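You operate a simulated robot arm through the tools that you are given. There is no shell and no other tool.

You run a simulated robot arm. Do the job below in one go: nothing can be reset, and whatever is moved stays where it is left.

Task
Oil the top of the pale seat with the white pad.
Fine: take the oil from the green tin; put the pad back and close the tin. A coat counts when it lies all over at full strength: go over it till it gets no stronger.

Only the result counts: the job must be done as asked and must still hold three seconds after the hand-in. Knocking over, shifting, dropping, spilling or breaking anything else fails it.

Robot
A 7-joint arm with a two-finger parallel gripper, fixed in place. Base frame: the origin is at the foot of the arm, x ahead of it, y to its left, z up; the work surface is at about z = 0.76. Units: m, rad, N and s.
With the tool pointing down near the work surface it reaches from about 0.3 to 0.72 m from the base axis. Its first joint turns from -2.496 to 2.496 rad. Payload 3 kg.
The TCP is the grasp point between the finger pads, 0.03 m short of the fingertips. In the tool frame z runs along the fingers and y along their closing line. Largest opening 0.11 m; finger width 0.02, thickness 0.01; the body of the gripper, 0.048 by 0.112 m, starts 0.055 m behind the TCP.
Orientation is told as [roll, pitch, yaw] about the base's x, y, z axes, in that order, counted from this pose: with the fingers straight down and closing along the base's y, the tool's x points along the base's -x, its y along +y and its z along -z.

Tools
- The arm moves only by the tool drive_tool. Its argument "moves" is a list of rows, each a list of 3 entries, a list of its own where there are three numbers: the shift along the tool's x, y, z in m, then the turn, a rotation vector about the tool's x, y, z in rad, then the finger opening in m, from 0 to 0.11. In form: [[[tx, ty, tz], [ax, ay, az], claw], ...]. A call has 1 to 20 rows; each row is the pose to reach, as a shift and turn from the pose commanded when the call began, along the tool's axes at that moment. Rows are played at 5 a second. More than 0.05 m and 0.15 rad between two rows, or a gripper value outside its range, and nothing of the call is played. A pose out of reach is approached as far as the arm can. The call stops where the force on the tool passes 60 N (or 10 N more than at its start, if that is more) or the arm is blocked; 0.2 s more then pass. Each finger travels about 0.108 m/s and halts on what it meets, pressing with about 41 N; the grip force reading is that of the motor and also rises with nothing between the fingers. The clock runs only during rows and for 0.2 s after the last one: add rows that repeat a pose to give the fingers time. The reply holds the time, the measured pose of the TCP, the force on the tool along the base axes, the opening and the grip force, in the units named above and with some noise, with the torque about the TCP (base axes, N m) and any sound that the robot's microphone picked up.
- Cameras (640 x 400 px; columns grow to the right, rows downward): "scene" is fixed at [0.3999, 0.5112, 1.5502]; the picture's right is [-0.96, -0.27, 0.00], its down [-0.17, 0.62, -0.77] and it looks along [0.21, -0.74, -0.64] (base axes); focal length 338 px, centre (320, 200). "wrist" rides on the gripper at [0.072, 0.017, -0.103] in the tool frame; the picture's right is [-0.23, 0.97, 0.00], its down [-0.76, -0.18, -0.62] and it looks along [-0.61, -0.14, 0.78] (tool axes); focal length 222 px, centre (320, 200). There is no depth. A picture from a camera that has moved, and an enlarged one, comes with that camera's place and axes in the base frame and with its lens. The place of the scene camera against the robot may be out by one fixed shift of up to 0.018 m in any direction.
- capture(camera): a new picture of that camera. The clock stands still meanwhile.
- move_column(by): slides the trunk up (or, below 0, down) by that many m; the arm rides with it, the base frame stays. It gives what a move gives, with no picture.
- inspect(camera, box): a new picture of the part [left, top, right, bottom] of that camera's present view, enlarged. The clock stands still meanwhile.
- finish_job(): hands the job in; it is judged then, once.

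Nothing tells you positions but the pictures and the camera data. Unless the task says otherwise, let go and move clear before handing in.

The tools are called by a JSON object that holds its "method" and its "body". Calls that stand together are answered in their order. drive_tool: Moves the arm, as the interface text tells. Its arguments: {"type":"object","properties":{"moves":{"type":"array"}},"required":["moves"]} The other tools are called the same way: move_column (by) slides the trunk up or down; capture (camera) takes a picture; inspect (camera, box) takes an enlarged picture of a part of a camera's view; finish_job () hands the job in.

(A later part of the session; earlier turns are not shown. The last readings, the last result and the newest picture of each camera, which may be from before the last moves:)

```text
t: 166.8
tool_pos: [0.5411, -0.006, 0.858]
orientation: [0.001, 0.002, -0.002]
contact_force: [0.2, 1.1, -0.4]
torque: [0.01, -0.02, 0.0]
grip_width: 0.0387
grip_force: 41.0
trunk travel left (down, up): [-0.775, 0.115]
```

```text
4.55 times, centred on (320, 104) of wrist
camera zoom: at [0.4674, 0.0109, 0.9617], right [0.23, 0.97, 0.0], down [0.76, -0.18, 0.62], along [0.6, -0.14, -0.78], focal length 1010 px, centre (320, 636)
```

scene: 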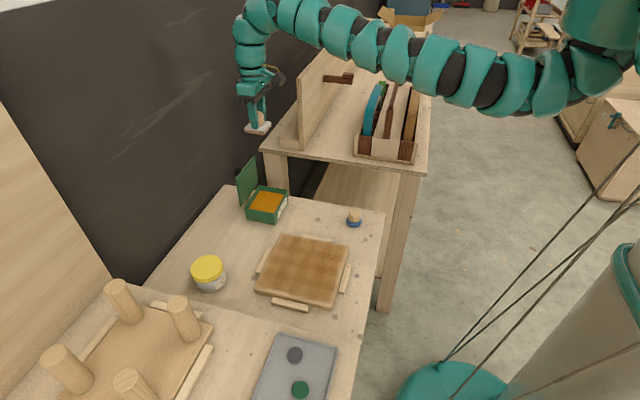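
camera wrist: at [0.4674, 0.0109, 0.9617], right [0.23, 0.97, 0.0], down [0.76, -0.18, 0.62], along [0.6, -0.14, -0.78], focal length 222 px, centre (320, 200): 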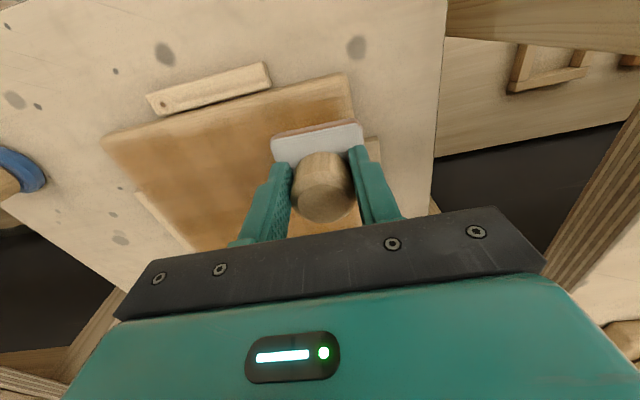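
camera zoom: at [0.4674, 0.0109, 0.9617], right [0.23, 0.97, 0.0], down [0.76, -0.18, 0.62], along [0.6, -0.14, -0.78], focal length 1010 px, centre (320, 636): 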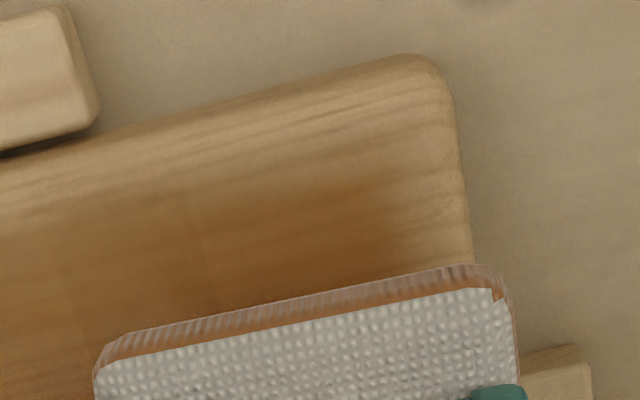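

Near this corner there is now a clearly darker spot where the loaded pad pressed and dwelt, so the strength depends on dwell and pressure. I'll go slower and firmer with the loaded pad along the near column.

{"method": "drive_tool", "body": {"moves": [[[0.024, 0.01, 0.015], [0, 0, 0], 0.03], [[0.024, 0.01, 0.029], [0, 0, 0], 0.03], [[0.024, 0, 0.0293], [0, 0, 0], 0.03], [[0.024, -0.01, 0.0293], [0, 0, 0], 0.03], [[0.024, -0.02, 0.0293], [0, 0, 0], 0.03], [[0.024, -0.03, 0.0293], [0, 0, 0], 0.03], [[0.024, -0.04, 0.0293], [0, 0, 0], 0.03], [[0.024, -0.05, 0.0293], [0, 0, 0], 0.03], [[0.024, -0.06, 0.0293], [0, 0, 0], 0.03], [[0.024, -0.07, 0.0293], [0, 0, 0], 0.03], [[0.024, -0.08, 0.0293], [0, 0, 0], 0.03], [[0.024, -0.09, 0.0293], [0, 0, 0], 0.03], [[0.024, -0.1, 0.0293], [0, 0, 0], 0.03], [[0.024, -0.11, 0.0293], [0, 0, 0], 0.03], [[0.024, -0.12, 0.0293], [0, 0, 0], 0.03], [[0.024, -0.13, 0.0293], [0, 0, 0], 0.03], [[0.024, -0.14, 0.0293], [0, 0, 0], 0.03], [[0.024, -0.15, 0.0293], [0, 0, 0], 0.03], [[0.024, -0.16, 0.0293], [0, 0, 0], 0.03], [[0.024, -0.169, 0.0293], [0, 0, 0], 0.03]]}}

{"method": "inspect", "body": {"camera": "scene", "box": [245, 215, 365, 315]}}

{"method": "capture", "body": {"camera": "wrist"}}

```text
t: 171.0
tool_pos: [0.5176, -0.1736, 0.8304]
orientation: [0.002, 0.003, -0.001]
contact_force: [0.4, 2.8, 4.6]
torque: [0.08, -0.14, 0.07]
grip_width: 0.0387
grip_force: 40.4
trunk travel left (down, up): [-0.775, 0.115]
```

```text
4.00 times, centred on (305, 265) of scene
camera zoom: at [0.3999, 0.5112, 1.5502], right [-0.96, -0.27, 0.0], down [-0.17, 0.62, -0.77], along [0.21, -0.74, -0.64], focal length 1353 px, centre (380, -60)
```

zoom: 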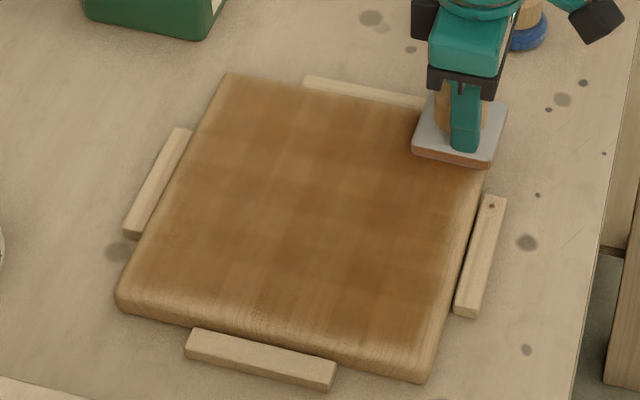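

```text
taken
camera wrist: at [0.4428, -0.1571, 0.9334], right [0.23, 0.97, 0.0], down [0.76, -0.18, 0.62], along [0.6, -0.14, -0.78], focal length 222 px, centre (320, 200)
```

wrist: 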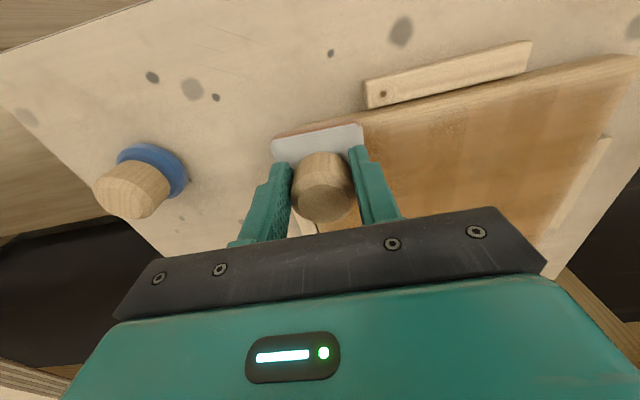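

{"method": "inspect", "body": {"camera": "scene", "box": [296, 262, 352, 306]}}

{"method": "inspect", "body": {"camera": "wrist", "box": [360, 50, 640, 225]}}

```text
9.09 times, centred on (324, 284) of scene
camera zoom: at [0.3999, 0.5112, 1.5502], right [-0.96, -0.27, 0.0], down [-0.17, 0.62, -0.77], along [0.21, -0.74, -0.64], focal length 3074 px, centre (284, -564)
```

zoom: 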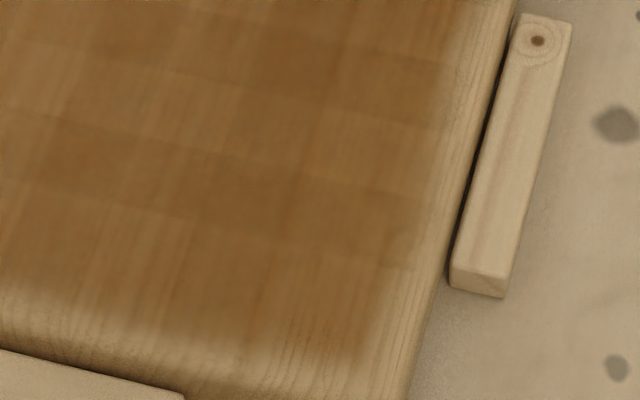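

```text
2.29 times, centred on (500, 138) of wrist
camera zoom: at [0.4428, -0.1571, 0.9334], right [0.23, 0.97, 0.0], down [0.76, -0.18, 0.62], along [0.6, -0.14, -0.78], focal length 508 px, centre (-91, 343)
```

zoom: 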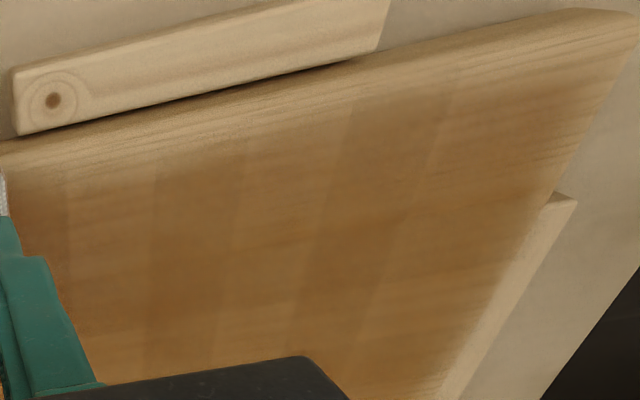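

The pattern seems unchanged by later passes. To test whether it is already at full strength, I'll rub one spot firmly for a few seconds and compare it with its neighbours.

{"method": "drive_tool", "body": {"moves": [[[-0.02, 0.03, 0.0005], [0, 0, 0], 0.03], [[-0.04, 0.06, 0.001], [0, 0, 0], 0.03], [[-0.059, 0.09, 0.0015], [0, 0, 0], 0.03], [[-0.059, 0.098, 0.0015], [0, 0, 0], 0.03], [[-0.059, 0.09, 0.0015], [0, 0, 0], 0.03], [[-0.059, 0.082, 0.0015], [0, 0, 0], 0.03], [[-0.059, 0.09, 0.0015], [0, 0, 0], 0.03], [[-0.059, 0.098, 0.0015], [0, 0, 0], 0.03], [[-0.059, 0.09, 0.0015], [0, 0, 0], 0.03], [[-0.059, 0.082, 0.0015], [0, 0, 0], 0.03], [[-0.059, 0.09, 0.0015], [0, 0, 0], 0.03], [[-0.059, 0.098, 0.0015], [0, 0, 0], 0.03], [[-0.059, 0.09, 0.0015], [0, 0, 0], 0.03], [[-0.059, 0.082, 0.0015], [0, 0, 0], 0.03], [[-0.059, 0.09, 0.0015], [0, 0, 0], 0.03], [[-0.059, 0.098, 0.0015], [0, 0, 0], 0.03], [[-0.059, 0.09, 0.0015], [0, 0, 0], 0.03]]}}

{"method": "drive_tool", "body": {"moves": [[[0, 0, -0.015], [0, 0, 0], 0.03], [[-0.04, -0.01, -0.025], [0, 0, 0], 0.03], [[-0.08, -0.03, -0.03], [0, 0, 0], 0.03], [[-0.115, -0.06, -0.035], [0, 0, 0], 0.03], [[-0.12, -0.1, -0.04], [0, 0, 0], 0.03], [[-0.125, -0.115, -0.045], [0, 0, 0], 0.03], [[-0.125, -0.115, -0.045], [0, 0, 0], 0.03]]}}

{"method": "inspect", "body": {"camera": "scene", "box": [245, 215, 365, 315]}}

{"method": "inspect", "body": {"camera": "scene", "box": [280, 245, 344, 285]}}

```text
t: 174.6
tool_pos: [0.5731, -0.0825, 0.8292]
orientation: [0.0, -0.007, -0.003]
contact_force: [5.4, -5.3, 51.6]
torque: [-0.74, -0.02, -0.31]
grip_width: 0.0389
grip_force: 41.1
trunk travel left (down, up): [-0.775, 0.115]
```

```text
t: 176.2
tool_pos: [0.6997, -0.1996, 0.874]
orientation: [0.002, 0.001, -0.003]
contact_force: [0.5, -0.1, -0.8]
torque: [0.0, 0.04, 0.04]
grip_width: 0.0388
grip_force: 41.1
trunk travel left (down, up): [-0.775, 0.115]
```

```text
4.00 times, centred on (305, 265) of scene
camera zoom: at [0.3999, 0.5112, 1.5502], right [-0.96, -0.27, 0.0], down [-0.17, 0.62, -0.77], along [0.21, -0.74, -0.64], focal length 1353 px, centre (380, -60)
```

zoom: 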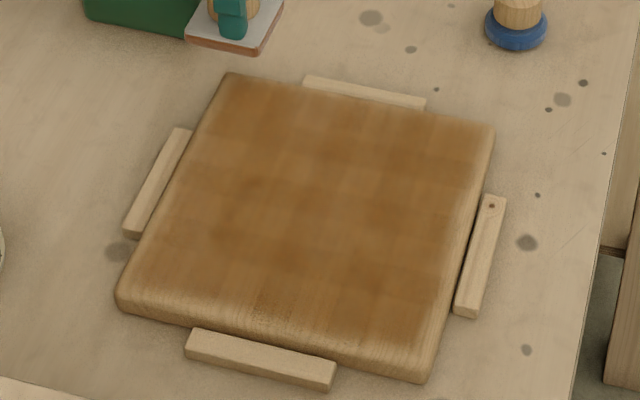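

```text
10.00 times, centred on (312, 265) of scene
camera zoom: at [0.3999, 0.5112, 1.5502], right [-0.96, -0.27, 0.0], down [-0.17, 0.62, -0.77], along [0.21, -0.74, -0.64], focal length 3382 px, centre (400, -450)
```

zoom: 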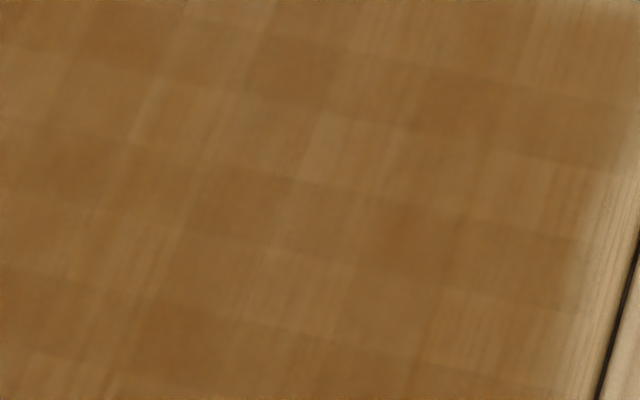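

{"method": "inspect", "body": {"camera": "scene", "box": [250, 262, 306, 297]}}

{"method": "inspect", "body": {"camera": "scene", "box": [305, 275, 361, 310]}}

{"method": "inspect", "body": {"camera": "scene", "box": [270, 225, 326, 260]}}

{"method": "inspect", "body": {"camera": "scene", "box": [315, 232, 371, 267]}}

```text
11.43 times, centred on (278, 280) of scene
camera zoom: at [0.3999, 0.5112, 1.5502], right [-0.96, -0.27, 0.0], down [-0.17, 0.62, -0.77], along [0.21, -0.74, -0.64], focal length 3865 px, centre (800, -709)
```

zoom: 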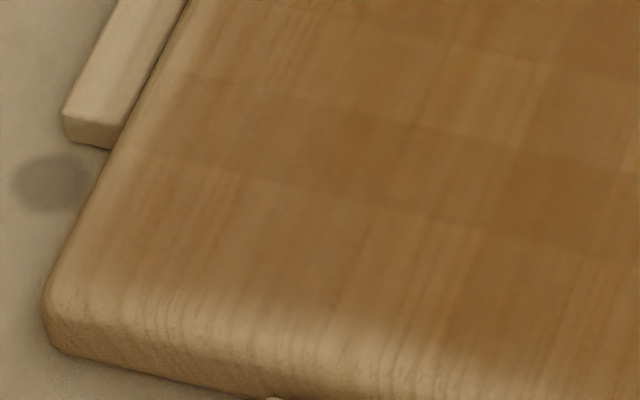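

```text
11.43 times, centred on (333, 292) of scene
camera zoom: at [0.3999, 0.5112, 1.5502], right [-0.96, -0.27, 0.0], down [-0.17, 0.62, -0.77], along [0.21, -0.74, -0.64], focal length 3865 px, centre (171, -857)
```

zoom: 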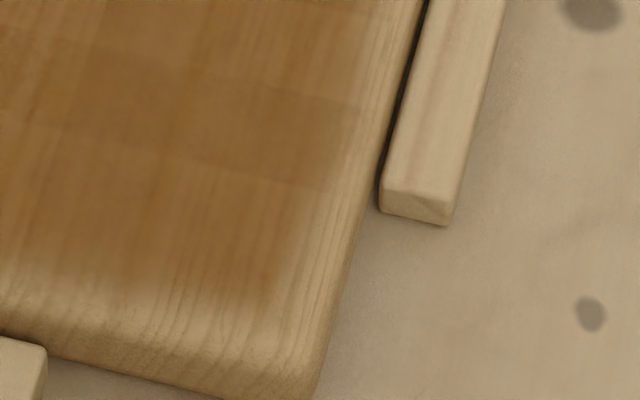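

```text
11.43 times, centred on (298, 242) of scene
camera zoom: at [0.3999, 0.5112, 1.5502], right [-0.96, -0.27, 0.0], down [-0.17, 0.62, -0.77], along [0.21, -0.74, -0.64], focal length 3865 px, centre (571, -286)
```

zoom: 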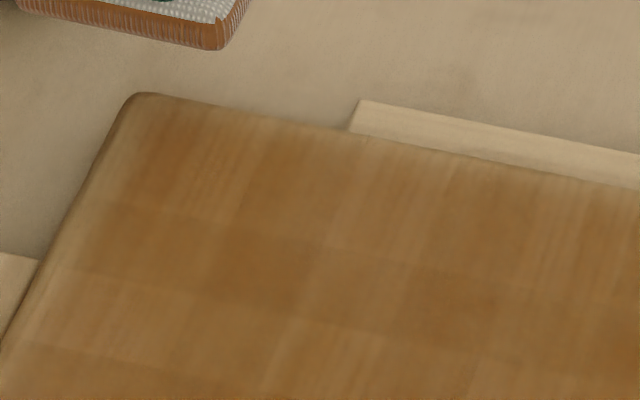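

```text
11.43 times, centred on (343, 250) of scene
camera zoom: at [0.3999, 0.5112, 1.5502], right [-0.96, -0.27, 0.0], down [-0.17, 0.62, -0.77], along [0.21, -0.74, -0.64], focal length 3865 px, centre (57, -366)
```

zoom: 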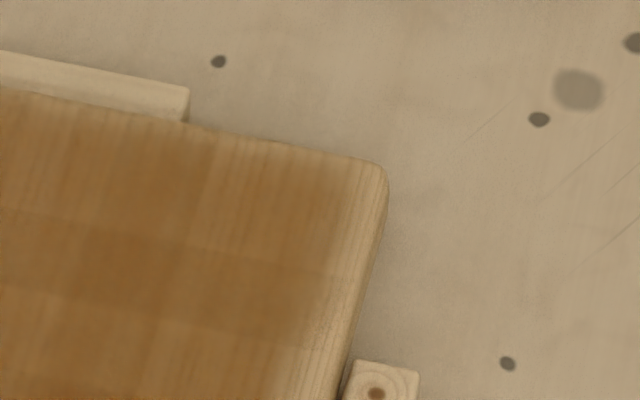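

The margins look symmetric on opposite sides, but the +x/+y corner looks a little paler. I'll work that corner with the pad and see whether it darkens.

{"method": "drive_tool", "body": {"moves": [[[0, 0.045, 0], [0, 0, 0], 0.03], [[0, 0.09, 0], [0, 0, 0], 0.03], [[0, 0.135, 0], [0, 0, 0], 0.03], [[-0.002, 0.18, 0.005], [0, 0, 0], 0.03], [[-0.003, 0.206, 0.02], [0, 0, 0], 0.03], [[-0.003, 0.206, 0.04], [0, 0, 0], 0.03], [[-0.003, 0.206, 0.046], [0, 0, 0], 0.03], [[0.007, 0.206, 0.0465], [0, 0, 0], 0.03], [[0.017, 0.206, 0.0465], [0, 0, 0], 0.03], [[0.027, 0.206, 0.0465], [0, 0, 0], 0.03], [[0.037, 0.206, 0.0465], [0, 0, 0], 0.03], [[0.037, 0.196, 0.0465], [0, 0, 0], 0.03], [[0.027, 0.191, 0.0465], [0, 0, 0], 0.03], [[0.017, 0.191, 0.0465], [0, 0, 0], 0.03], [[0.007, 0.191, 0.0465], [0, 0, 0], 0.03], [[-0.003, 0.191, 0.0465], [0, 0, 0], 0.03], [[-0.007, 0.201, 0.0465], [0, 0, 0], 0.03], [[-0.003, 0.206, 0.0465], [0, 0, 0], 0.03]]}}

{"method": "drive_tool", "body": {"moves": [[[0, 0, -0.015], [0, 0, 0], 0.03], [[0.002, -0.035, -0.03], [0, 0, 0], 0.03], [[0.003, -0.08, -0.04], [0, 0, 0], 0.03], [[0.003, -0.125, -0.045], [0, 0, 0], 0.03], [[0.003, -0.17, -0.045], [0, 0, 0], 0.03], [[0.003, -0.206, -0.046], [0, 0, 0], 0.03], [[0.003, -0.206, -0.046], [0, 0, 0], 0.03]]}}

{"method": "inspect", "body": {"camera": "scene", "box": [250, 262, 306, 297]}}

{"method": "inspect", "body": {"camera": "scene", "box": [245, 215, 365, 315]}}

```text
t: 178.9
tool_pos: [0.6662, 0.0013, 0.8293]
orientation: [0.015, -0.002, 0.01]
contact_force: [-7.7, 6.3, 34.1]
torque: [-0.7, -0.01, -0.21]
grip_width: 0.0387
grip_force: 41.1
trunk travel left (down, up): [-0.775, 0.115]
stopped in row 13: the force on the tool passed its limit at 62 N (the readings are from after the stop); the commanded pose is now the measured one
```

```text
t: 180.5
tool_pos: [0.6626, -0.2055, 0.867]
orientation: [0.011, 0.006, 0.009]
contact_force: [0.5, -0.5, -1.0]
torque: [-0.01, 0.03, -0.04]
grip_width: 0.0388
grip_force: 40.8
trunk travel left (down, up): [-0.775, 0.115]
```

```text
11.43 times, centred on (278, 280) of scene
camera zoom: at [0.3999, 0.5112, 1.5502], right [-0.96, -0.27, 0.0], down [-0.17, 0.62, -0.77], along [0.21, -0.74, -0.64], focal length 3865 px, centre (800, -709)
```

zoom: 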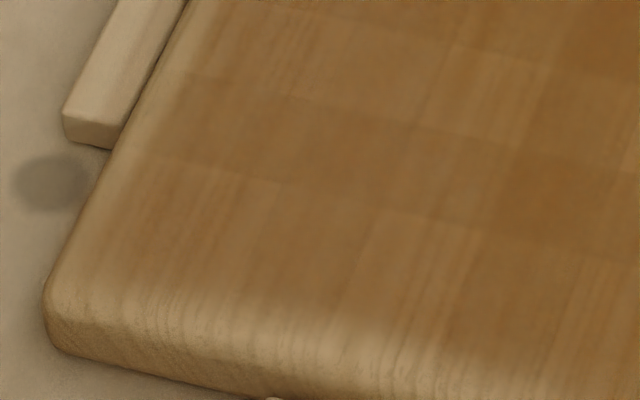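

```text
4.00 times, centred on (305, 265) of scene
camera zoom: at [0.3999, 0.5112, 1.5502], right [-0.96, -0.27, 0.0], down [-0.17, 0.62, -0.77], along [0.21, -0.74, -0.64], focal length 1353 px, centre (380, -60)
```

zoom: 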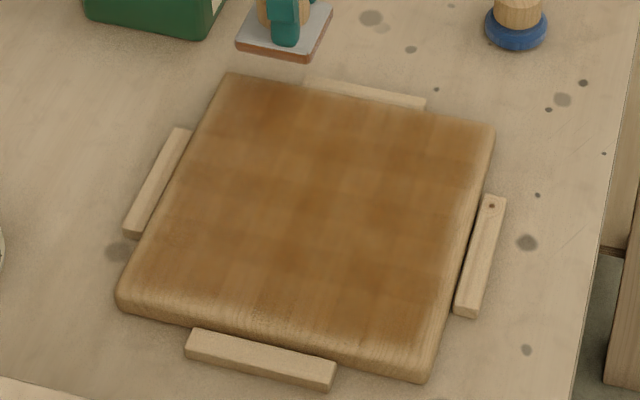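

{"method": "inspect", "body": {"camera": "scene", "box": [292, 210, 340, 240]}}

{"method": "inspect", "body": {"camera": "wrist", "box": [240, 80, 400, 180]}}

{"method": "inspect", "body": {"camera": "wrist", "box": [360, 0, 640, 175]}}

```text
13.33 times, centred on (316, 225) of scene
camera zoom: at [0.3999, 0.5112, 1.5502], right [-0.96, -0.27, 0.0], down [-0.17, 0.62, -0.77], along [0.21, -0.74, -0.64], focal length 4509 px, centre (373, -133)
```

zoom: 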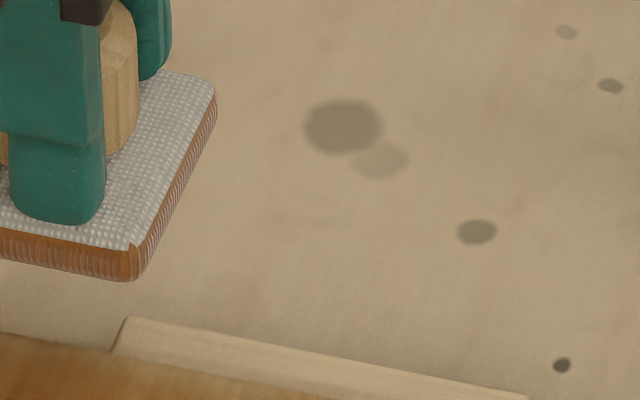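

```text
4.00 times, centred on (320, 130) of wrist
camera zoom: at [0.5889, -0.1917, 0.971], right [0.22, 0.98, 0.01], down [0.77, -0.18, 0.62], along [0.6, -0.13, -0.79], focal length 888 px, centre (320, 480)
```

zoom: 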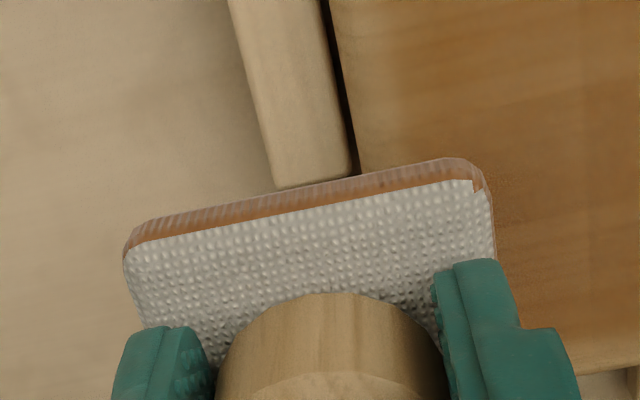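

```text
2.29 times, centred on (500, 88) of wrist
camera zoom: at [0.5889, -0.1917, 0.971], right [0.22, 0.98, 0.01], down [0.77, -0.18, 0.62], along [0.6, -0.13, -0.79], focal length 508 px, centre (-91, 457)
```

zoom: 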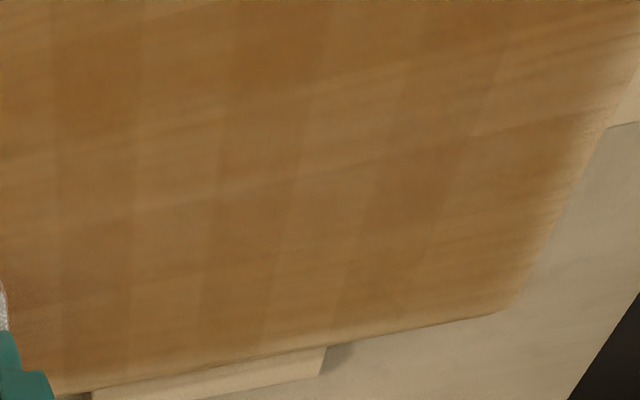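

The pad is still full of oil, yet the +y border is unchanged. I'll straighten the small tilt picked up at the last stop, then do a test stroke with the pad centred almost over the +y edge.

{"method": "drive_tool", "body": {"moves": [[[-0.007, 0.045, 0], [0.004, -0.002, 0.003], 0.03], [[-0.014, 0.09, 0], [0.011, -0.006, 0.009], 0.03], [[-0.02, 0.135, 0], [0.011, -0.006, 0.009], 0.03], [[-0.0274, 0.18, 0], [0.011, -0.006, 0.009], 0.03], [[-0.0274, 0.2225, 0.008], [0.011, -0.006, 0.009], 0.03], [[-0.0274, 0.2225, 0.026], [0.011, -0.006, 0.009], 0.03], [[-0.0274, 0.2225, 0.034], [0.011, -0.006, 0.009], 0.03], [[-0.0274, 0.2225, 0.034], [0.011, -0.006, 0.009], 0.03]]}}

{"method": "inspect", "body": {"camera": "wrist", "box": [180, 20, 460, 195]}}

{"method": "inspect", "body": {"camera": "scene", "box": [246, 258, 310, 298]}}

```text
t: 182.3
tool_pos: [0.6886, 0.0165, 0.8375]
orientation: [0.0, -0.001, -0.002]
contact_force: [0.3, 0.0, -0.5]
torque: [-0.03, 0.0, 0.03]
grip_width: 0.0386
grip_force: 41.5
trunk travel left (down, up): [-0.775, 0.115]
```

```text
2.29 times, centred on (320, 108) of wrist
camera zoom: at [0.615, 0.0333, 0.942], right [0.23, 0.97, 0.0], down [0.76, -0.18, 0.62], along [0.61, -0.14, -0.78], focal length 508 px, centre (320, 411)
```

zoom: 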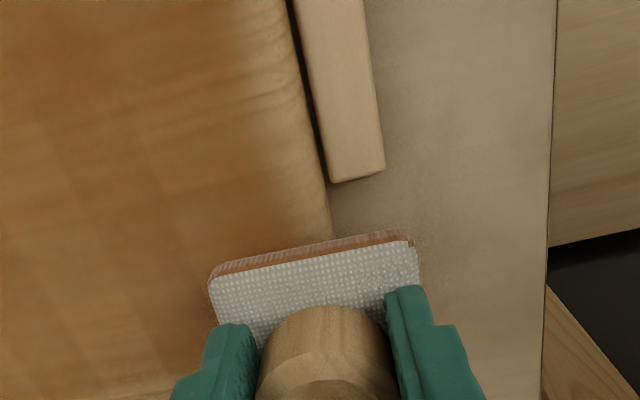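

```text
10.00 times, centred on (278, 278) of scene
camera zoom: at [0.3999, 0.5112, 1.5502], right [-0.96, -0.27, 0.0], down [-0.17, 0.62, -0.77], along [0.21, -0.74, -0.64], focal length 3382 px, centre (740, -580)
```

zoom: 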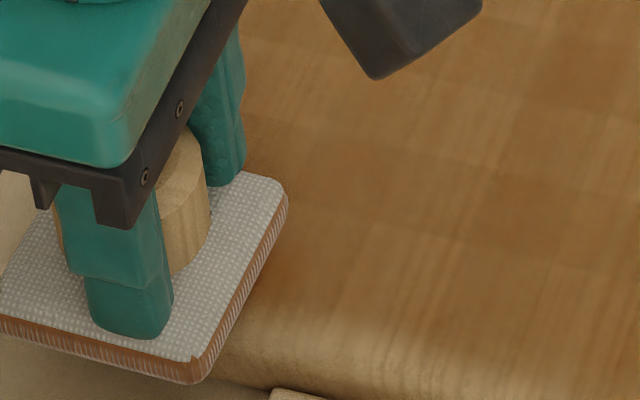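

{"method": "drive_tool", "body": {"moves": [[[0, 0, 0.006], [0, 0, 0], 0.03], [[0, 0, 0.0095], [0, 0, 0], 0.03], [[0.015, 0, 0.0095], [0, 0, 0], 0.03], [[0.03, 0, 0.0095], [0, 0, 0], 0.03], [[0.045, 0, 0.0095], [0, 0, 0], 0.03], [[0.06, 0, 0.0095], [0, 0, 0], 0.03], [[0.075, 0, 0.0095], [0, 0, 0], 0.03], [[0.09, 0, 0.0095], [0, 0, 0], 0.03], [[0.105, 0, 0.0095], [0, 0, 0], 0.03]]}}

{"method": "drive_tool", "body": {"moves": [[[0, 0, -0.015], [0, 0, 0], 0.03], [[0, -0.02, -0.025], [0, 0, 0], 0.03], [[-0.04, -0.04, -0.03], [0, 0, 0], 0.03], [[-0.08, -0.05, -0.035], [0, 0, 0], 0.03], [[-0.1, -0.06, -0.035], [0, 0, 0], 0.03], [[-0.1, -0.06, -0.035], [0, 0, 0], 0.03]]}}

{"method": "inspect", "body": {"camera": "wrist", "box": [260, 0, 540, 175]}}

{"method": "inspect", "body": {"camera": "scene", "box": [246, 258, 310, 298]}}

```text
t: 184.3
tool_pos: [0.5853, 0.0167, 0.8294]
orientation: [0.001, -0.007, -0.002]
contact_force: [10.8, 0.3, 36.5]
torque: [-0.52, 0.0, 0.13]
grip_width: 0.0385
grip_force: 41.0
trunk travel left (down, up): [-0.775, 0.115]
```

```text
t: 185.7
tool_pos: [0.6855, -0.0428, 0.8623]
orientation: [0.001, 0.001, -0.002]
contact_force: [-1.4, 0.4, 0.1]
torque: [-0.01, 0.01, 0.02]
grip_width: 0.0383
grip_force: 40.5
trunk travel left (down, up): [-0.775, 0.115]
```

```text
2.29 times, centred on (400, 88) of wrist
camera zoom: at [0.6128, -0.026, 0.9656], right [0.23, 0.97, 0.0], down [0.76, -0.18, 0.62], along [0.61, -0.14, -0.78], focal length 508 px, centre (137, 457)
```

zoom: 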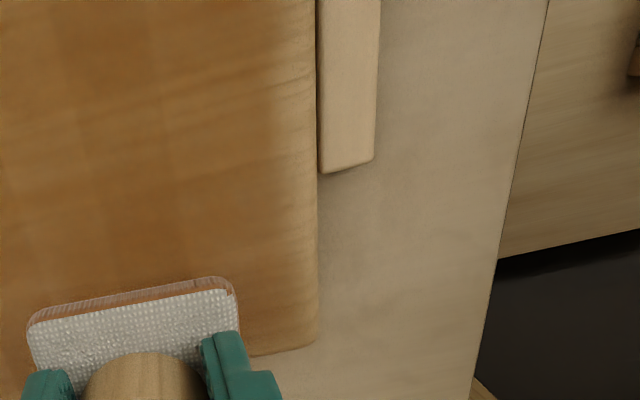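

```text
10.00 times, centred on (278, 278) of scene
camera zoom: at [0.3999, 0.5112, 1.5502], right [-0.96, -0.27, 0.0], down [-0.17, 0.62, -0.77], along [0.21, -0.74, -0.64], focal length 3382 px, centre (740, -580)
```

zoom: 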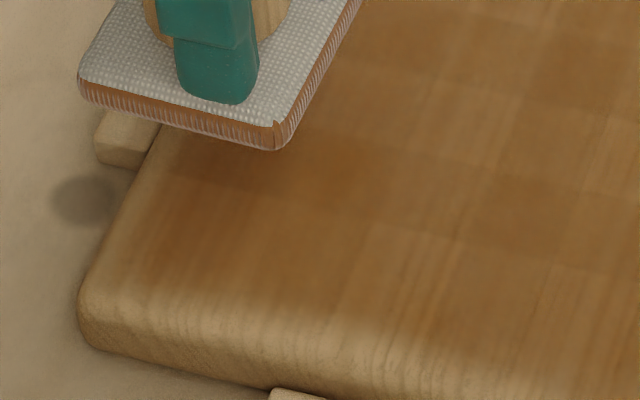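

The bare rim doesn't change even with the pad centred over the edge, so it is the rounded edge of the board rather than the flat top, and the pad staying full of oil suggests the top takes no more. To be sure of even full strength I'll do one more complete slow pass.

{"method": "drive_tool", "body": {"moves": [[[-0.009, -0.045, 0], [0, 0, 0], 0.03], [[-0.0175, -0.09, 0], [0, 0, 0], 0.03], [[-0.0175, -0.137, 0.015], [0, 0, 0], 0.03], [[-0.0175, -0.137, 0.0335], [0, 0, 0], 0.03], [[-0.0175, -0.118, 0.0335], [0, 0, 0], 0.03], [[-0.0175, -0.0995, 0.0335], [0, 0, 0], 0.03], [[-0.0175, -0.081, 0.0335], [0, 0, 0], 0.03], [[-0.0175, -0.062, 0.0335], [0, 0, 0], 0.03], [[-0.0175, -0.0435, 0.0335], [0, 0, 0], 0.03], [[-0.0175, -0.025, 0.0335], [0, 0, 0], 0.03], [[-0.0175, -0.006, 0.0335], [0, 0, 0], 0.03], [[-0.0175, 0.0125, 0.0335], [0, 0, 0], 0.03], [[-0.0175, 0.0315, 0.0335], [0, 0, 0], 0.03], [[-0.0175, 0.0505, 0.0335], [0, 0, 0], 0.03], [[-0.0025, 0.0505, 0.0335], [0, 0, 0], 0.03], [[0.0125, 0.0505, 0.0335], [0, 0, 0], 0.03], [[0.0125, 0.0315, 0.0335], [0, 0, 0], 0.03], [[0.0125, 0.0125, 0.0335], [0, 0, 0], 0.03], [[0.0125, -0.006, 0.0335], [0, 0, 0], 0.03], [[0.0125, -0.025, 0.0335], [0, 0, 0], 0.03]]}}

{"method": "inspect", "body": {"camera": "scene", "box": [245, 215, 365, 315]}}

```text
t: 189.9
tool_pos: [0.671, -0.0669, 0.8297]
orientation: [0.001, -0.001, 0.002]
contact_force: [-0.8, 5.6, 15.1]
torque: [0.08, -0.09, 0.04]
grip_width: 0.0377
grip_force: 40.4
trunk travel left (down, up): [-0.775, 0.115]
```

```text
4.00 times, centred on (305, 265) of scene
camera zoom: at [0.3999, 0.5112, 1.5502], right [-0.96, -0.27, 0.0], down [-0.17, 0.62, -0.77], along [0.21, -0.74, -0.64], focal length 1353 px, centre (380, -60)
```

zoom: 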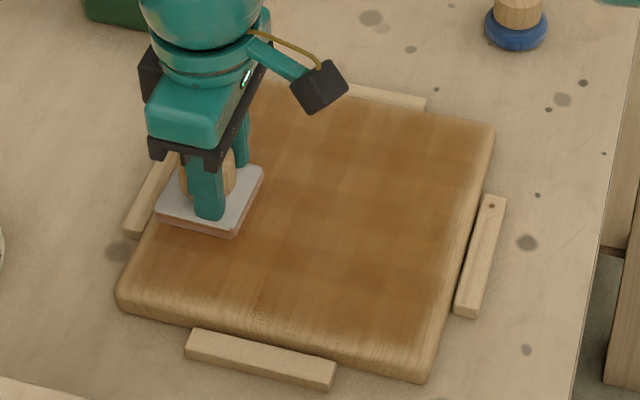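

{"method": "drive_tool", "body": {"moves": [[[0, -0.019, 0], [0, 0, 0], 0.03], [[0, -0.0375, 0], [0, 0, 0], 0.03], [[0, -0.056, 0], [0, 0, 0], 0.03], [[0, -0.075, 0], [0, 0, 0], 0.03], [[0, -0.094, 0], [0, 0, 0], 0.03], [[0, -0.1115, 0], [0, 0, 0], 0.03], [[0.015, -0.1115, -0.0003], [0, 0, 0], 0.03], [[0.03, -0.1115, -0.0005], [0, 0, 0], 0.03], [[0.03, -0.093, -0.0005], [0, 0, 0], 0.03], [[0.03, -0.074, -0.0005], [0, 0, 0], 0.03], [[0.03, -0.055, -0.0005], [0, 0, 0], 0.03], [[0.03, -0.036, -0.0005], [0, 0, 0], 0.03], [[0.03, -0.0175, -0.0005], [0, 0, 0], 0.03], [[0.03, 0.0015, -0.0005], [0, 0, 0], 0.03], [[0.03, 0.02, -0.0005], [0, 0, 0], 0.03], [[0.03, 0.039, -0.0005], [0, 0, 0], 0.03], [[0.03, 0.058, -0.0005], [0, 0, 0], 0.03], [[0.03, 0.0765, -0.0005], [0, 0, 0], 0.03], [[0.045, 0.0765, -0.0008], [0, 0, 0], 0.03], [[0.06, 0.0765, -0.0008], [0, 0, 0], 0.03]]}}

{"method": "drive_tool", "body": {"moves": [[[0, -0.019, 0], [0, 0, 0], 0.03], [[0, -0.038, 0], [0, 0, 0], 0.03], [[0, -0.057, 0], [0, 0, 0], 0.03], [[0, -0.076, 0], [0, 0, 0], 0.03], [[0, -0.095, 0], [0, 0, 0], 0.03], [[0, -0.114, 0], [0, 0, 0], 0.03], [[0, -0.133, 0], [0, 0, 0], 0.03], [[0, -0.152, 0], [0, 0, 0], 0.03], [[0, -0.17, 0], [0, 0, 0], 0.03], [[0, -0.188, 0], [0, 0, 0], 0.03], [[0.015, -0.188, 0], [0, 0, 0], 0.03], [[0.03, -0.188, 0], [0, 0, 0], 0.03], [[0.03, -0.169, 0], [0, 0, 0], 0.03], [[0.03, -0.15, 0], [0, 0, 0], 0.03], [[0.03, -0.131, 0], [0, 0, 0], 0.03], [[0.03, -0.112, 0], [0, 0, 0], 0.03], [[0.03, -0.093, 0], [0, 0, 0], 0.03], [[0.03, -0.074, 0], [0, 0, 0], 0.03], [[0.03, -0.055, 0], [0, 0, 0], 0.03], [[0.03, -0.036, 0], [0, 0, 0], 0.03]]}}

{"method": "inspect", "body": {"camera": "scene", "box": [245, 215, 365, 315]}}

```text
t: 194.1
tool_pos: [0.6143, 0.0095, 0.8307]
orientation: [0.0, 0.0, -0.001]
contact_force: [-0.5, 0.4, -0.2]
torque: [0.0, 0.01, 0.01]
grip_width: 0.0378
grip_force: 41.5
trunk travel left (down, up): [-0.775, 0.115]
```

```text
t: 198.3
tool_pos: [0.5822, -0.0286, 0.8292]
orientation: [0.0, -0.001, -0.003]
contact_force: [0.7, -0.8, 2.2]
torque: [-0.09, -0.11, -0.04]
grip_width: 0.0376
grip_force: 40.5
trunk travel left (down, up): [-0.775, 0.115]
```

```text
4.00 times, centred on (305, 265) of scene
camera zoom: at [0.3999, 0.5112, 1.5502], right [-0.96, -0.27, 0.0], down [-0.17, 0.62, -0.77], along [0.21, -0.74, -0.64], focal length 1353 px, centre (380, -60)
```

zoom: 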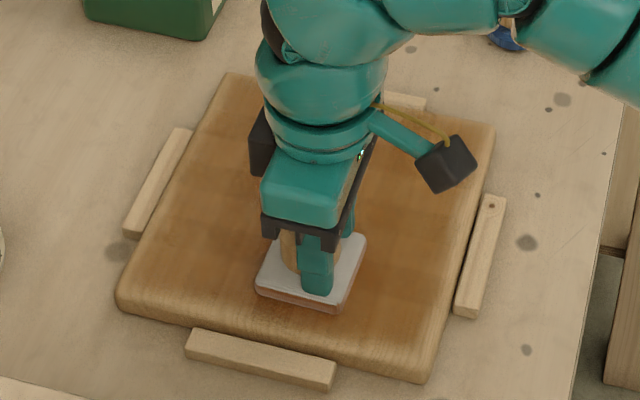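

{"method": "inspect", "body": {"camera": "scene", "box": [282, 265, 346, 305]}}

{"method": "inspect", "body": {"camera": "wrist", "box": [220, 70, 420, 195]}}

```text
10.00 times, centred on (314, 285) of scene
camera zoom: at [0.3999, 0.5112, 1.5502], right [-0.96, -0.27, 0.0], down [-0.17, 0.62, -0.77], along [0.21, -0.74, -0.64], focal length 3382 px, centre (380, -650)
```

zoom: 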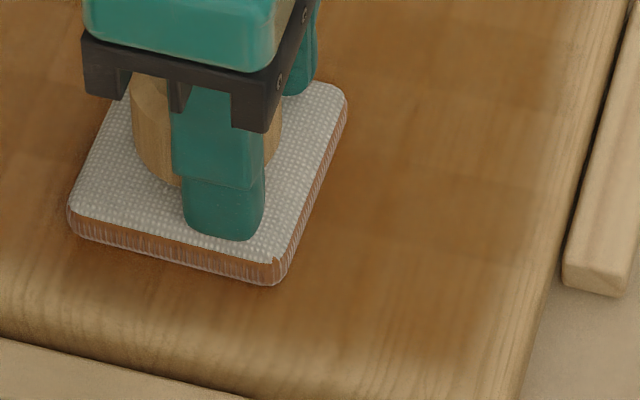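

```text
3.20 times, centred on (320, 132) of wrist
camera zoom: at [0.5081, -0.0111, 0.9333], right [0.23, 0.97, 0.0], down [0.76, -0.18, 0.62], along [0.61, -0.14, -0.78], focal length 711 px, centre (320, 416)
```

zoom: 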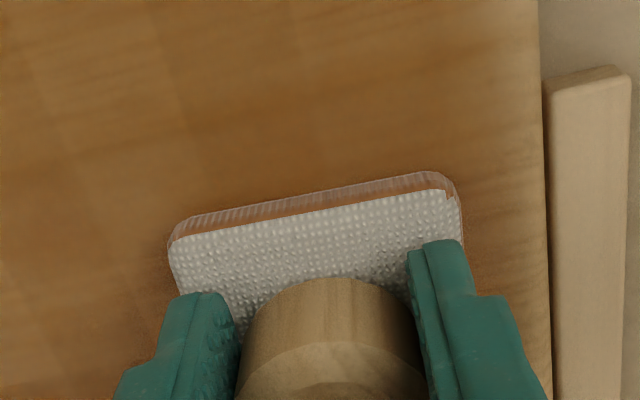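

The handle slid up about 2 mm in the grip under the pressure, so contact got light. I'll press 2 mm lower and continue the remaining columns.

{"method": "drive_tool", "body": {"moves": [[[0, 0, 0.0012], [0, 0, 0], 0.03], [[0, 0.019, 0.0018], [0, 0, 0], 0.03], [[0, 0.0385, 0.0018], [0, 0, 0], 0.03], [[0.015, 0.0385, 0.0018], [0, 0, 0], 0.03], [[0.03, 0.0385, 0.0018], [0, 0, 0], 0.03], [[0.03, 0.02, 0.0018], [0, 0, 0], 0.03], [[0.03, 0.001, 0.0018], [0, 0, 0], 0.03], [[0.03, -0.018, 0.0018], [0, 0, 0], 0.03], [[0.03, -0.037, 0.0018], [0, 0, 0], 0.03], [[0.03, -0.056, 0.0018], [0, 0, 0], 0.03], [[0.03, -0.075, 0.0018], [0, 0, 0], 0.03], [[0.03, -0.094, 0.0018], [0, 0, 0], 0.03], [[0.03, -0.113, 0.0018], [0, 0, 0], 0.03], [[0.03, -0.132, 0.0018], [0, 0, 0], 0.03], [[0.03, -0.15, 0.0018], [0, 0, 0], 0.03], [[0.045, -0.15, 0.0018], [0, 0, 0], 0.03], [[0.062, -0.15, 0.0018], [0, 0, 0], 0.03], [[0.062, -0.131, 0.0018], [0, 0, 0], 0.03], [[0.062, -0.112, 0.0018], [0, 0, 0], 0.03], [[0.062, -0.093, 0.0018], [0, 0, 0], 0.03]]}}

{"method": "inspect", "body": {"camera": "scene", "box": [245, 215, 365, 315]}}

```text
t: 202.5
tool_pos: [0.5184, -0.1206, 0.8294]
orientation: [0.0, -0.001, -0.002]
contact_force: [-0.9, -8.8, 25.9]
torque: [-0.48, -0.34, -0.07]
grip_width: 0.0366
grip_force: 40.5
trunk travel left (down, up): [-0.775, 0.115]
```

```text
4.00 times, centred on (305, 265) of scene
camera zoom: at [0.3999, 0.5112, 1.5502], right [-0.96, -0.27, 0.0], down [-0.17, 0.62, -0.77], along [0.21, -0.74, -0.64], focal length 1353 px, centre (380, -60)
```

zoom: 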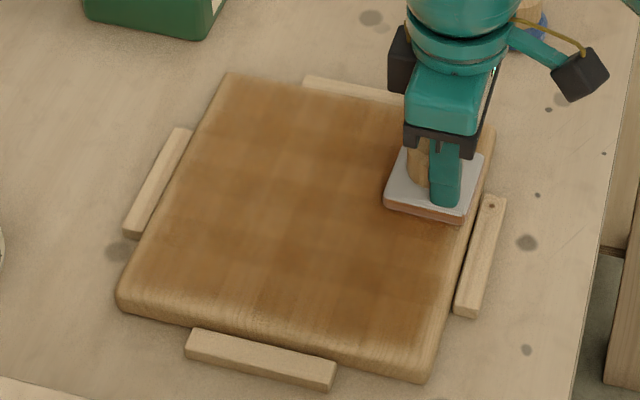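

The handle has been dragged sideways in the grip during the strokes, about 15 mm off centre. I'll stop here and look, then re-grasp it centred while the pad sits on the seat.

{"method": "capture", "body": {"camera": "wrist"}}

{"method": "inspect", "body": {"camera": "wrist", "box": [220, 70, 420, 230]}}

{"method": "inspect", "body": {"camera": "scene", "box": [316, 235, 380, 275]}}

```text
taken
camera wrist: at [0.4449, -0.1039, 0.9329], right [0.23, 0.97, 0.0], down [0.76, -0.18, 0.62], along [0.61, -0.14, -0.78], focal length 222 px, centre (320, 200)
```

wrist: 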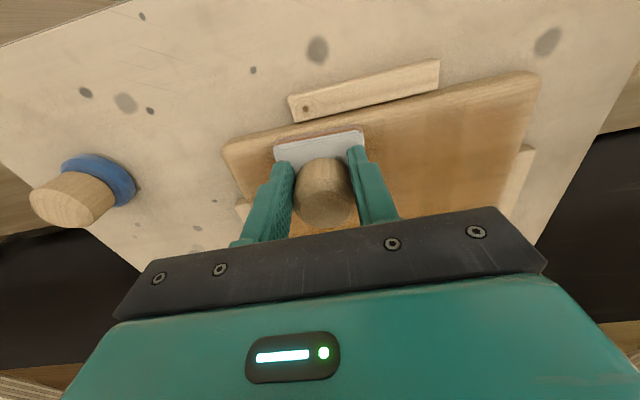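

```text
2.50 times, centred on (320, 150) of wrist
camera zoom: at [0.4449, -0.1039, 0.9329], right [0.23, 0.97, 0.0], down [0.76, -0.18, 0.62], along [0.61, -0.14, -0.78], focal length 555 px, centre (320, 325)
```

zoom: 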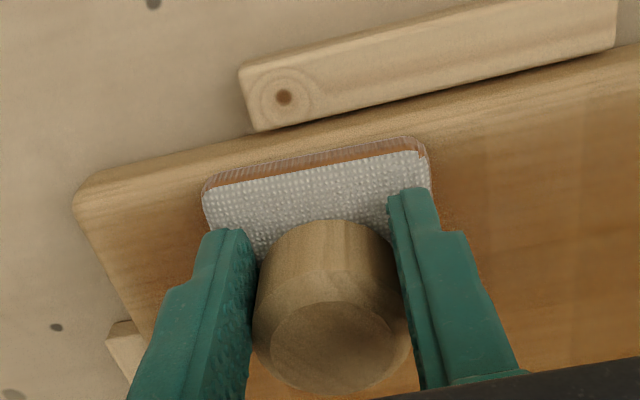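

```text
10.00 times, centred on (348, 255) of scene
camera zoom: at [0.3999, 0.5112, 1.5502], right [-0.96, -0.27, 0.0], down [-0.17, 0.62, -0.77], along [0.21, -0.74, -0.64], focal length 3382 px, centre (40, -350)
```

zoom: 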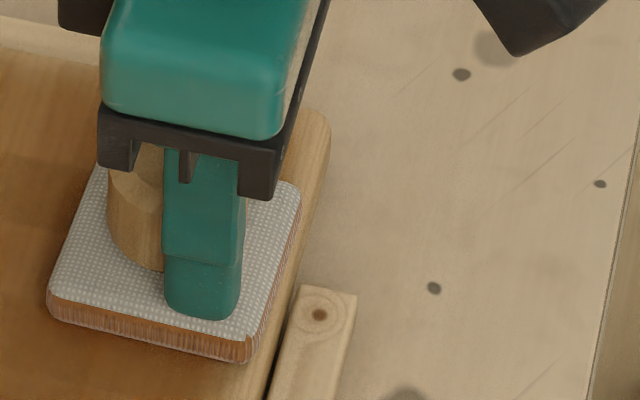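

The handle centre is about 18 mm toward +x of the fingers. I'll ease off, open while the pad rests on the seat, re-centre on the handle and close again.

{"method": "drive_tool", "body": {"moves": [[[0, 0, -0.002], [0, 0, 0], 0.03], [[0, 0, -0.002], [0, 0, 0], 0.03], [[0, 0, -0.002], [0, 0, 0], 0.05], [[0, 0, -0.002], [0, 0, 0], 0.07], [[0, 0, -0.002], [0, 0, 0], 0.07]]}}

{"method": "inspect", "body": {"camera": "wrist", "box": [220, 70, 420, 230]}}

{"method": "inspect", "body": {"camera": "scene", "box": [316, 235, 380, 275]}}

```text
t: 203.7
tool_pos: [0.5204, -0.1202, 0.8305]
orientation: [0.0, -0.001, -0.001]
contact_force: [0.6, -0.7, -0.2]
torque: [0.04, -0.05, 0.05]
grip_width: 0.07
grip_force: 0.0
trunk travel left (down, up): [-0.775, 0.115]
```

```text
2.50 times, centred on (320, 150) of wrist
camera zoom: at [0.4465, -0.104, 0.9345], right [0.23, 0.97, 0.0], down [0.76, -0.18, 0.62], along [0.61, -0.14, -0.78], focal length 555 px, centre (320, 325)
```

zoom: 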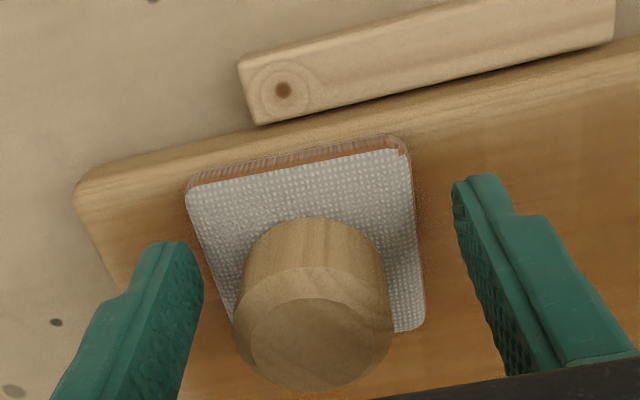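

```text
10.00 times, centred on (348, 255) of scene
camera zoom: at [0.3999, 0.5112, 1.5502], right [-0.96, -0.27, 0.0], down [-0.17, 0.62, -0.77], along [0.21, -0.74, -0.64], focal length 3382 px, centre (40, -350)
```

zoom: 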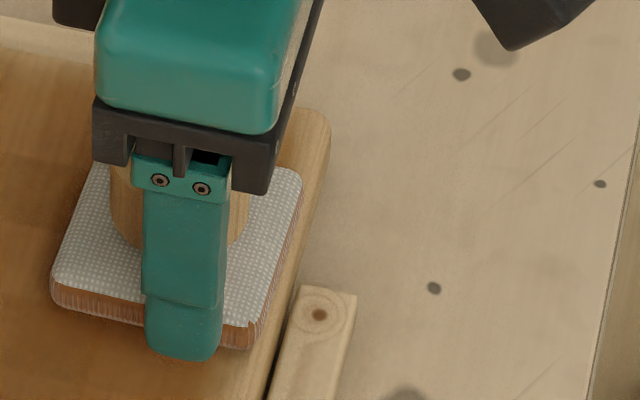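

The pad sits flat on the seat with its handle at about (0.536, -0.126). Re-centring and closing.

{"method": "drive_tool", "body": {"moves": [[[-0.008, -0.003, 0], [0, 0, 0], 0.07], [[-0.0165, -0.005, 0.001], [0, 0, 0], 0.07], [[-0.0165, -0.005, 0.003], [0, 0, 0], 0.07], [[-0.0165, -0.005, 0.003], [0, 0, 0], 0.05], [[-0.0165, -0.005, 0.003], [0, 0, 0], 0.03], [[-0.0165, -0.005, 0.003], [0, 0, 0], 0.03], [[-0.0165, -0.005, 0.003], [0, 0, 0], 0.03]]}}

{"method": "inspect", "body": {"camera": "wrist", "box": [220, 70, 420, 230]}}

{"method": "inspect", "body": {"camera": "scene", "box": [316, 235, 380, 275]}}

```text
t: 205.3
tool_pos: [0.5363, -0.1255, 0.8295]
orientation: [0.001, 0.0, -0.001]
contact_force: [0.8, 0.4, 0.3]
torque: [0.0, 0.03, 0.04]
grip_width: 0.0611
grip_force: 40.5
trunk travel left (down, up): [-0.775, 0.115]
```

```text
2.50 times, centred on (320, 150) of wrist
camera zoom: at [0.4633, -0.1091, 0.9313], right [0.23, 0.97, 0.0], down [0.76, -0.18, 0.62], along [0.61, -0.14, -0.78], focal length 555 px, centre (320, 325)
```

zoom: 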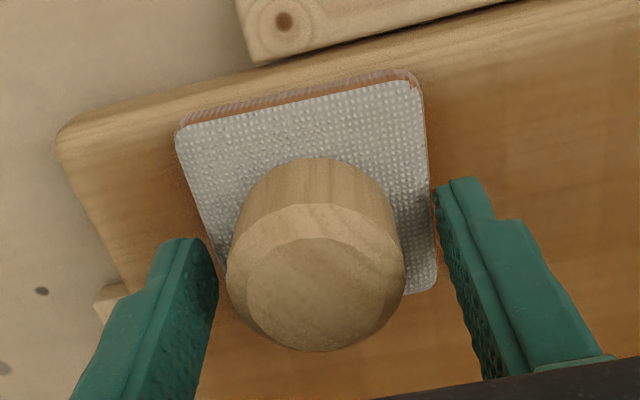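

```text
10.00 times, centred on (348, 255) of scene
camera zoom: at [0.3999, 0.5112, 1.5502], right [-0.96, -0.27, 0.0], down [-0.17, 0.62, -0.77], along [0.21, -0.74, -0.64], focal length 3382 px, centre (40, -350)
```

zoom: 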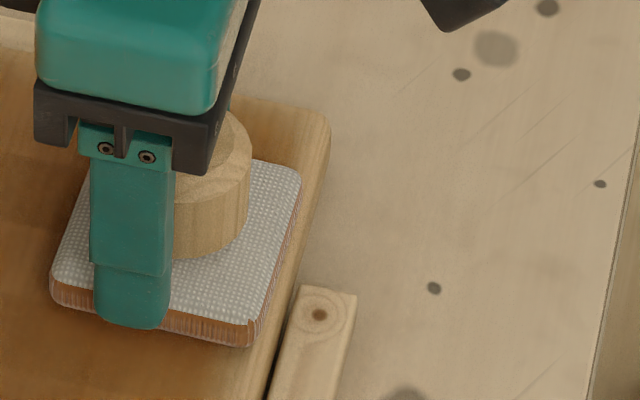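

The fingertips caught the pad's edges (width 0.061) because the pad top is higher than I assumed. I'll open, rise 6 mm, shift 4 mm toward the robot and close on the handle only.

{"method": "drive_tool", "body": {"moves": [[[0, 0, 0], [0, 0, 0], 0.075], [[0, 0, 0], [0, 0, 0], 0.075], [[0.0035, 0, -0.006], [0, 0, 0], 0.075], [[0.0035, 0, -0.006], [0, 0, 0], 0.075], [[0.0035, 0, -0.006], [0, 0, 0], 0.05], [[0.0035, 0, -0.006], [0, 0, 0], 0.03], [[0.0035, 0, -0.006], [0, 0, 0], 0.03], [[0.0035, 0, -0.006], [0, 0, 0], 0.03]]}}

{"method": "inspect", "body": {"camera": "wrist", "box": [220, 70, 420, 230]}}

{"method": "inspect", "body": {"camera": "scene", "box": [316, 235, 380, 275]}}

```text
t: 207.1
tool_pos: [0.5339, -0.1267, 0.8328]
orientation: [0.002, 0.002, -0.002]
contact_force: [-0.8, 0.1, 2.0]
torque: [-0.07, -0.02, -0.02]
grip_width: 0.0386
grip_force: 40.3
trunk travel left (down, up): [-0.775, 0.115]
```

```text
2.50 times, centred on (320, 150) of wrist
camera zoom: at [0.46, -0.1096, 0.9372], right [0.23, 0.97, 0.0], down [0.76, -0.18, 0.62], along [0.61, -0.14, -0.78], focal length 555 px, centre (320, 325)
```

zoom: 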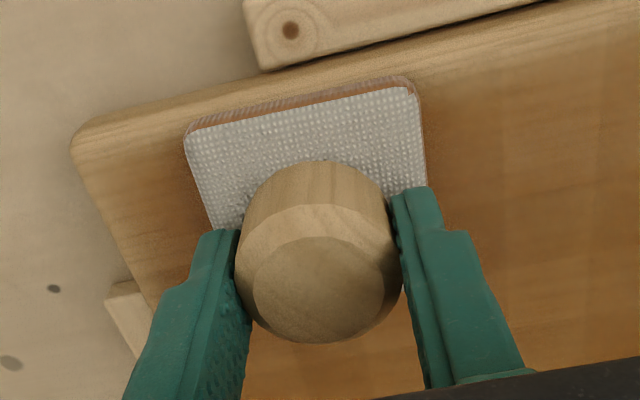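

```text
10.00 times, centred on (348, 255) of scene
camera zoom: at [0.3999, 0.5112, 1.5502], right [-0.96, -0.27, 0.0], down [-0.17, 0.62, -0.77], along [0.21, -0.74, -0.64], focal length 3382 px, centre (40, -350)
```

zoom: 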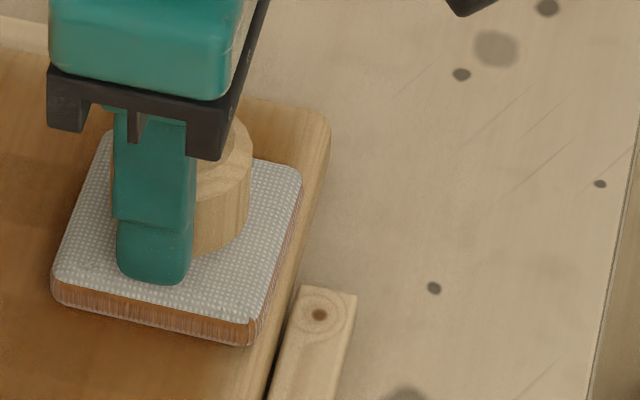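

The handle is now centred again with full grip width (0.0386). I'll continue with strokes only along y, lifting for every sideways step so the pad can't be dragged out of place.

{"method": "drive_tool", "body": {"moves": [[[0, 0, -0.008], [0, 0, 0], 0.03], [[0.018, -0.03, -0.008], [0, 0, 0], 0.03], [[0.018, -0.0533, -0.008], [0, 0, 0], 0.03], [[0.018, -0.0533, 0.0015], [0, 0, 0], 0.03], [[0.018, -0.03, 0.0018], [0, 0, 0], 0.03], [[0.018, -0.0065, 0.0018], [0, 0, 0], 0.03], [[0.018, 0.017, 0.0018], [0, 0, 0], 0.03], [[0.018, 0.0405, 0.0018], [0, 0, 0], 0.03], [[0.018, 0.064, 0.0018], [0, 0, 0], 0.03], [[0.018, 0.0875, 0.0018], [0, 0, 0], 0.03], [[0.018, 0.111, 0.0018], [0, 0, 0], 0.03], [[0.018, 0.1347, 0.0018], [0, 0, 0], 0.03], [[0.018, 0.1347, -0.008], [0, 0, 0], 0.03], [[-0.01, 0.1347, -0.008], [0, 0, 0], 0.03], [[-0.01, 0.1347, 0.0015], [0, 0, 0], 0.03], [[-0.01, 0.1112, 0.0018], [0, 0, 0], 0.03], [[-0.01, 0.0877, 0.0018], [0, 0, 0], 0.03], [[-0.01, 0.0642, 0.0018], [0, 0, 0], 0.03], [[-0.01, 0.0407, 0.0018], [0, 0, 0], 0.03], [[-0.01, 0.0172, 0.0018], [0, 0, 0], 0.03]]}}

{"method": "inspect", "body": {"camera": "scene", "box": [245, 215, 365, 315]}}

```text
t: 211.3
tool_pos: [0.5454, -0.1099, 0.8343]
orientation: [-0.001, 0.003, -0.001]
contact_force: [0.2, -0.1, 0.6]
torque: [-0.03, -0.03, 0.02]
grip_width: 0.0385
grip_force: 40.8
trunk travel left (down, up): [-0.775, 0.115]
```

```text
4.00 times, centred on (305, 265) of scene
camera zoom: at [0.3999, 0.5112, 1.5502], right [-0.96, -0.27, 0.0], down [-0.17, 0.62, -0.77], along [0.21, -0.74, -0.64], focal length 1353 px, centre (380, -60)
```

zoom: 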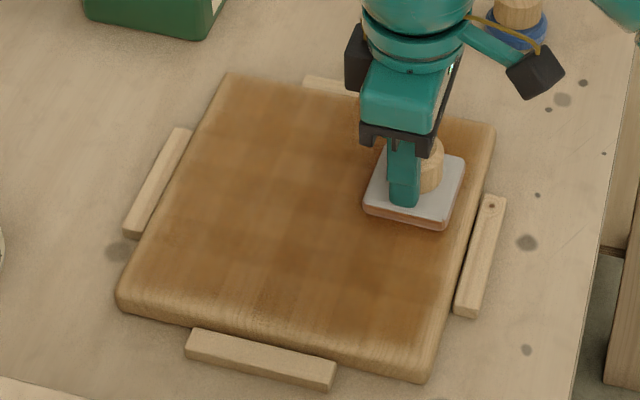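

{"method": "drive_tool", "body": {"moves": [[[0, 0, 0.002], [0, 0, 0], 0.03], [[0, 0, 0.002], [0, 0, 0], 0.03]]}}

{"method": "drive_tool", "body": {"moves": [[[0, 0, 0.0015], [0, 0, 0], 0.03], [[0, 0, 0.0015], [0, 0, 0], 0.03]]}}

```text
t: 211.9
tool_pos: [0.5448, -0.109, 0.8314]
orientation: [-0.001, -0.002, -0.002]
contact_force: [1.9, -1.5, 11.8]
torque: [0.1, 0.04, -0.02]
grip_width: 0.0383
grip_force: 40.9
trunk travel left (down, up): [-0.775, 0.115]
```

```text
t: 212.5
tool_pos: [0.5437, -0.1096, 0.8318]
orientation: [0.001, -0.004, -0.002]
contact_force: [5.0, -4.7, 23.4]
torque: [0.08, -0.02, -0.09]
grip_width: 0.0387
grip_force: 41.1
trunk travel left (down, up): [-0.775, 0.115]
```

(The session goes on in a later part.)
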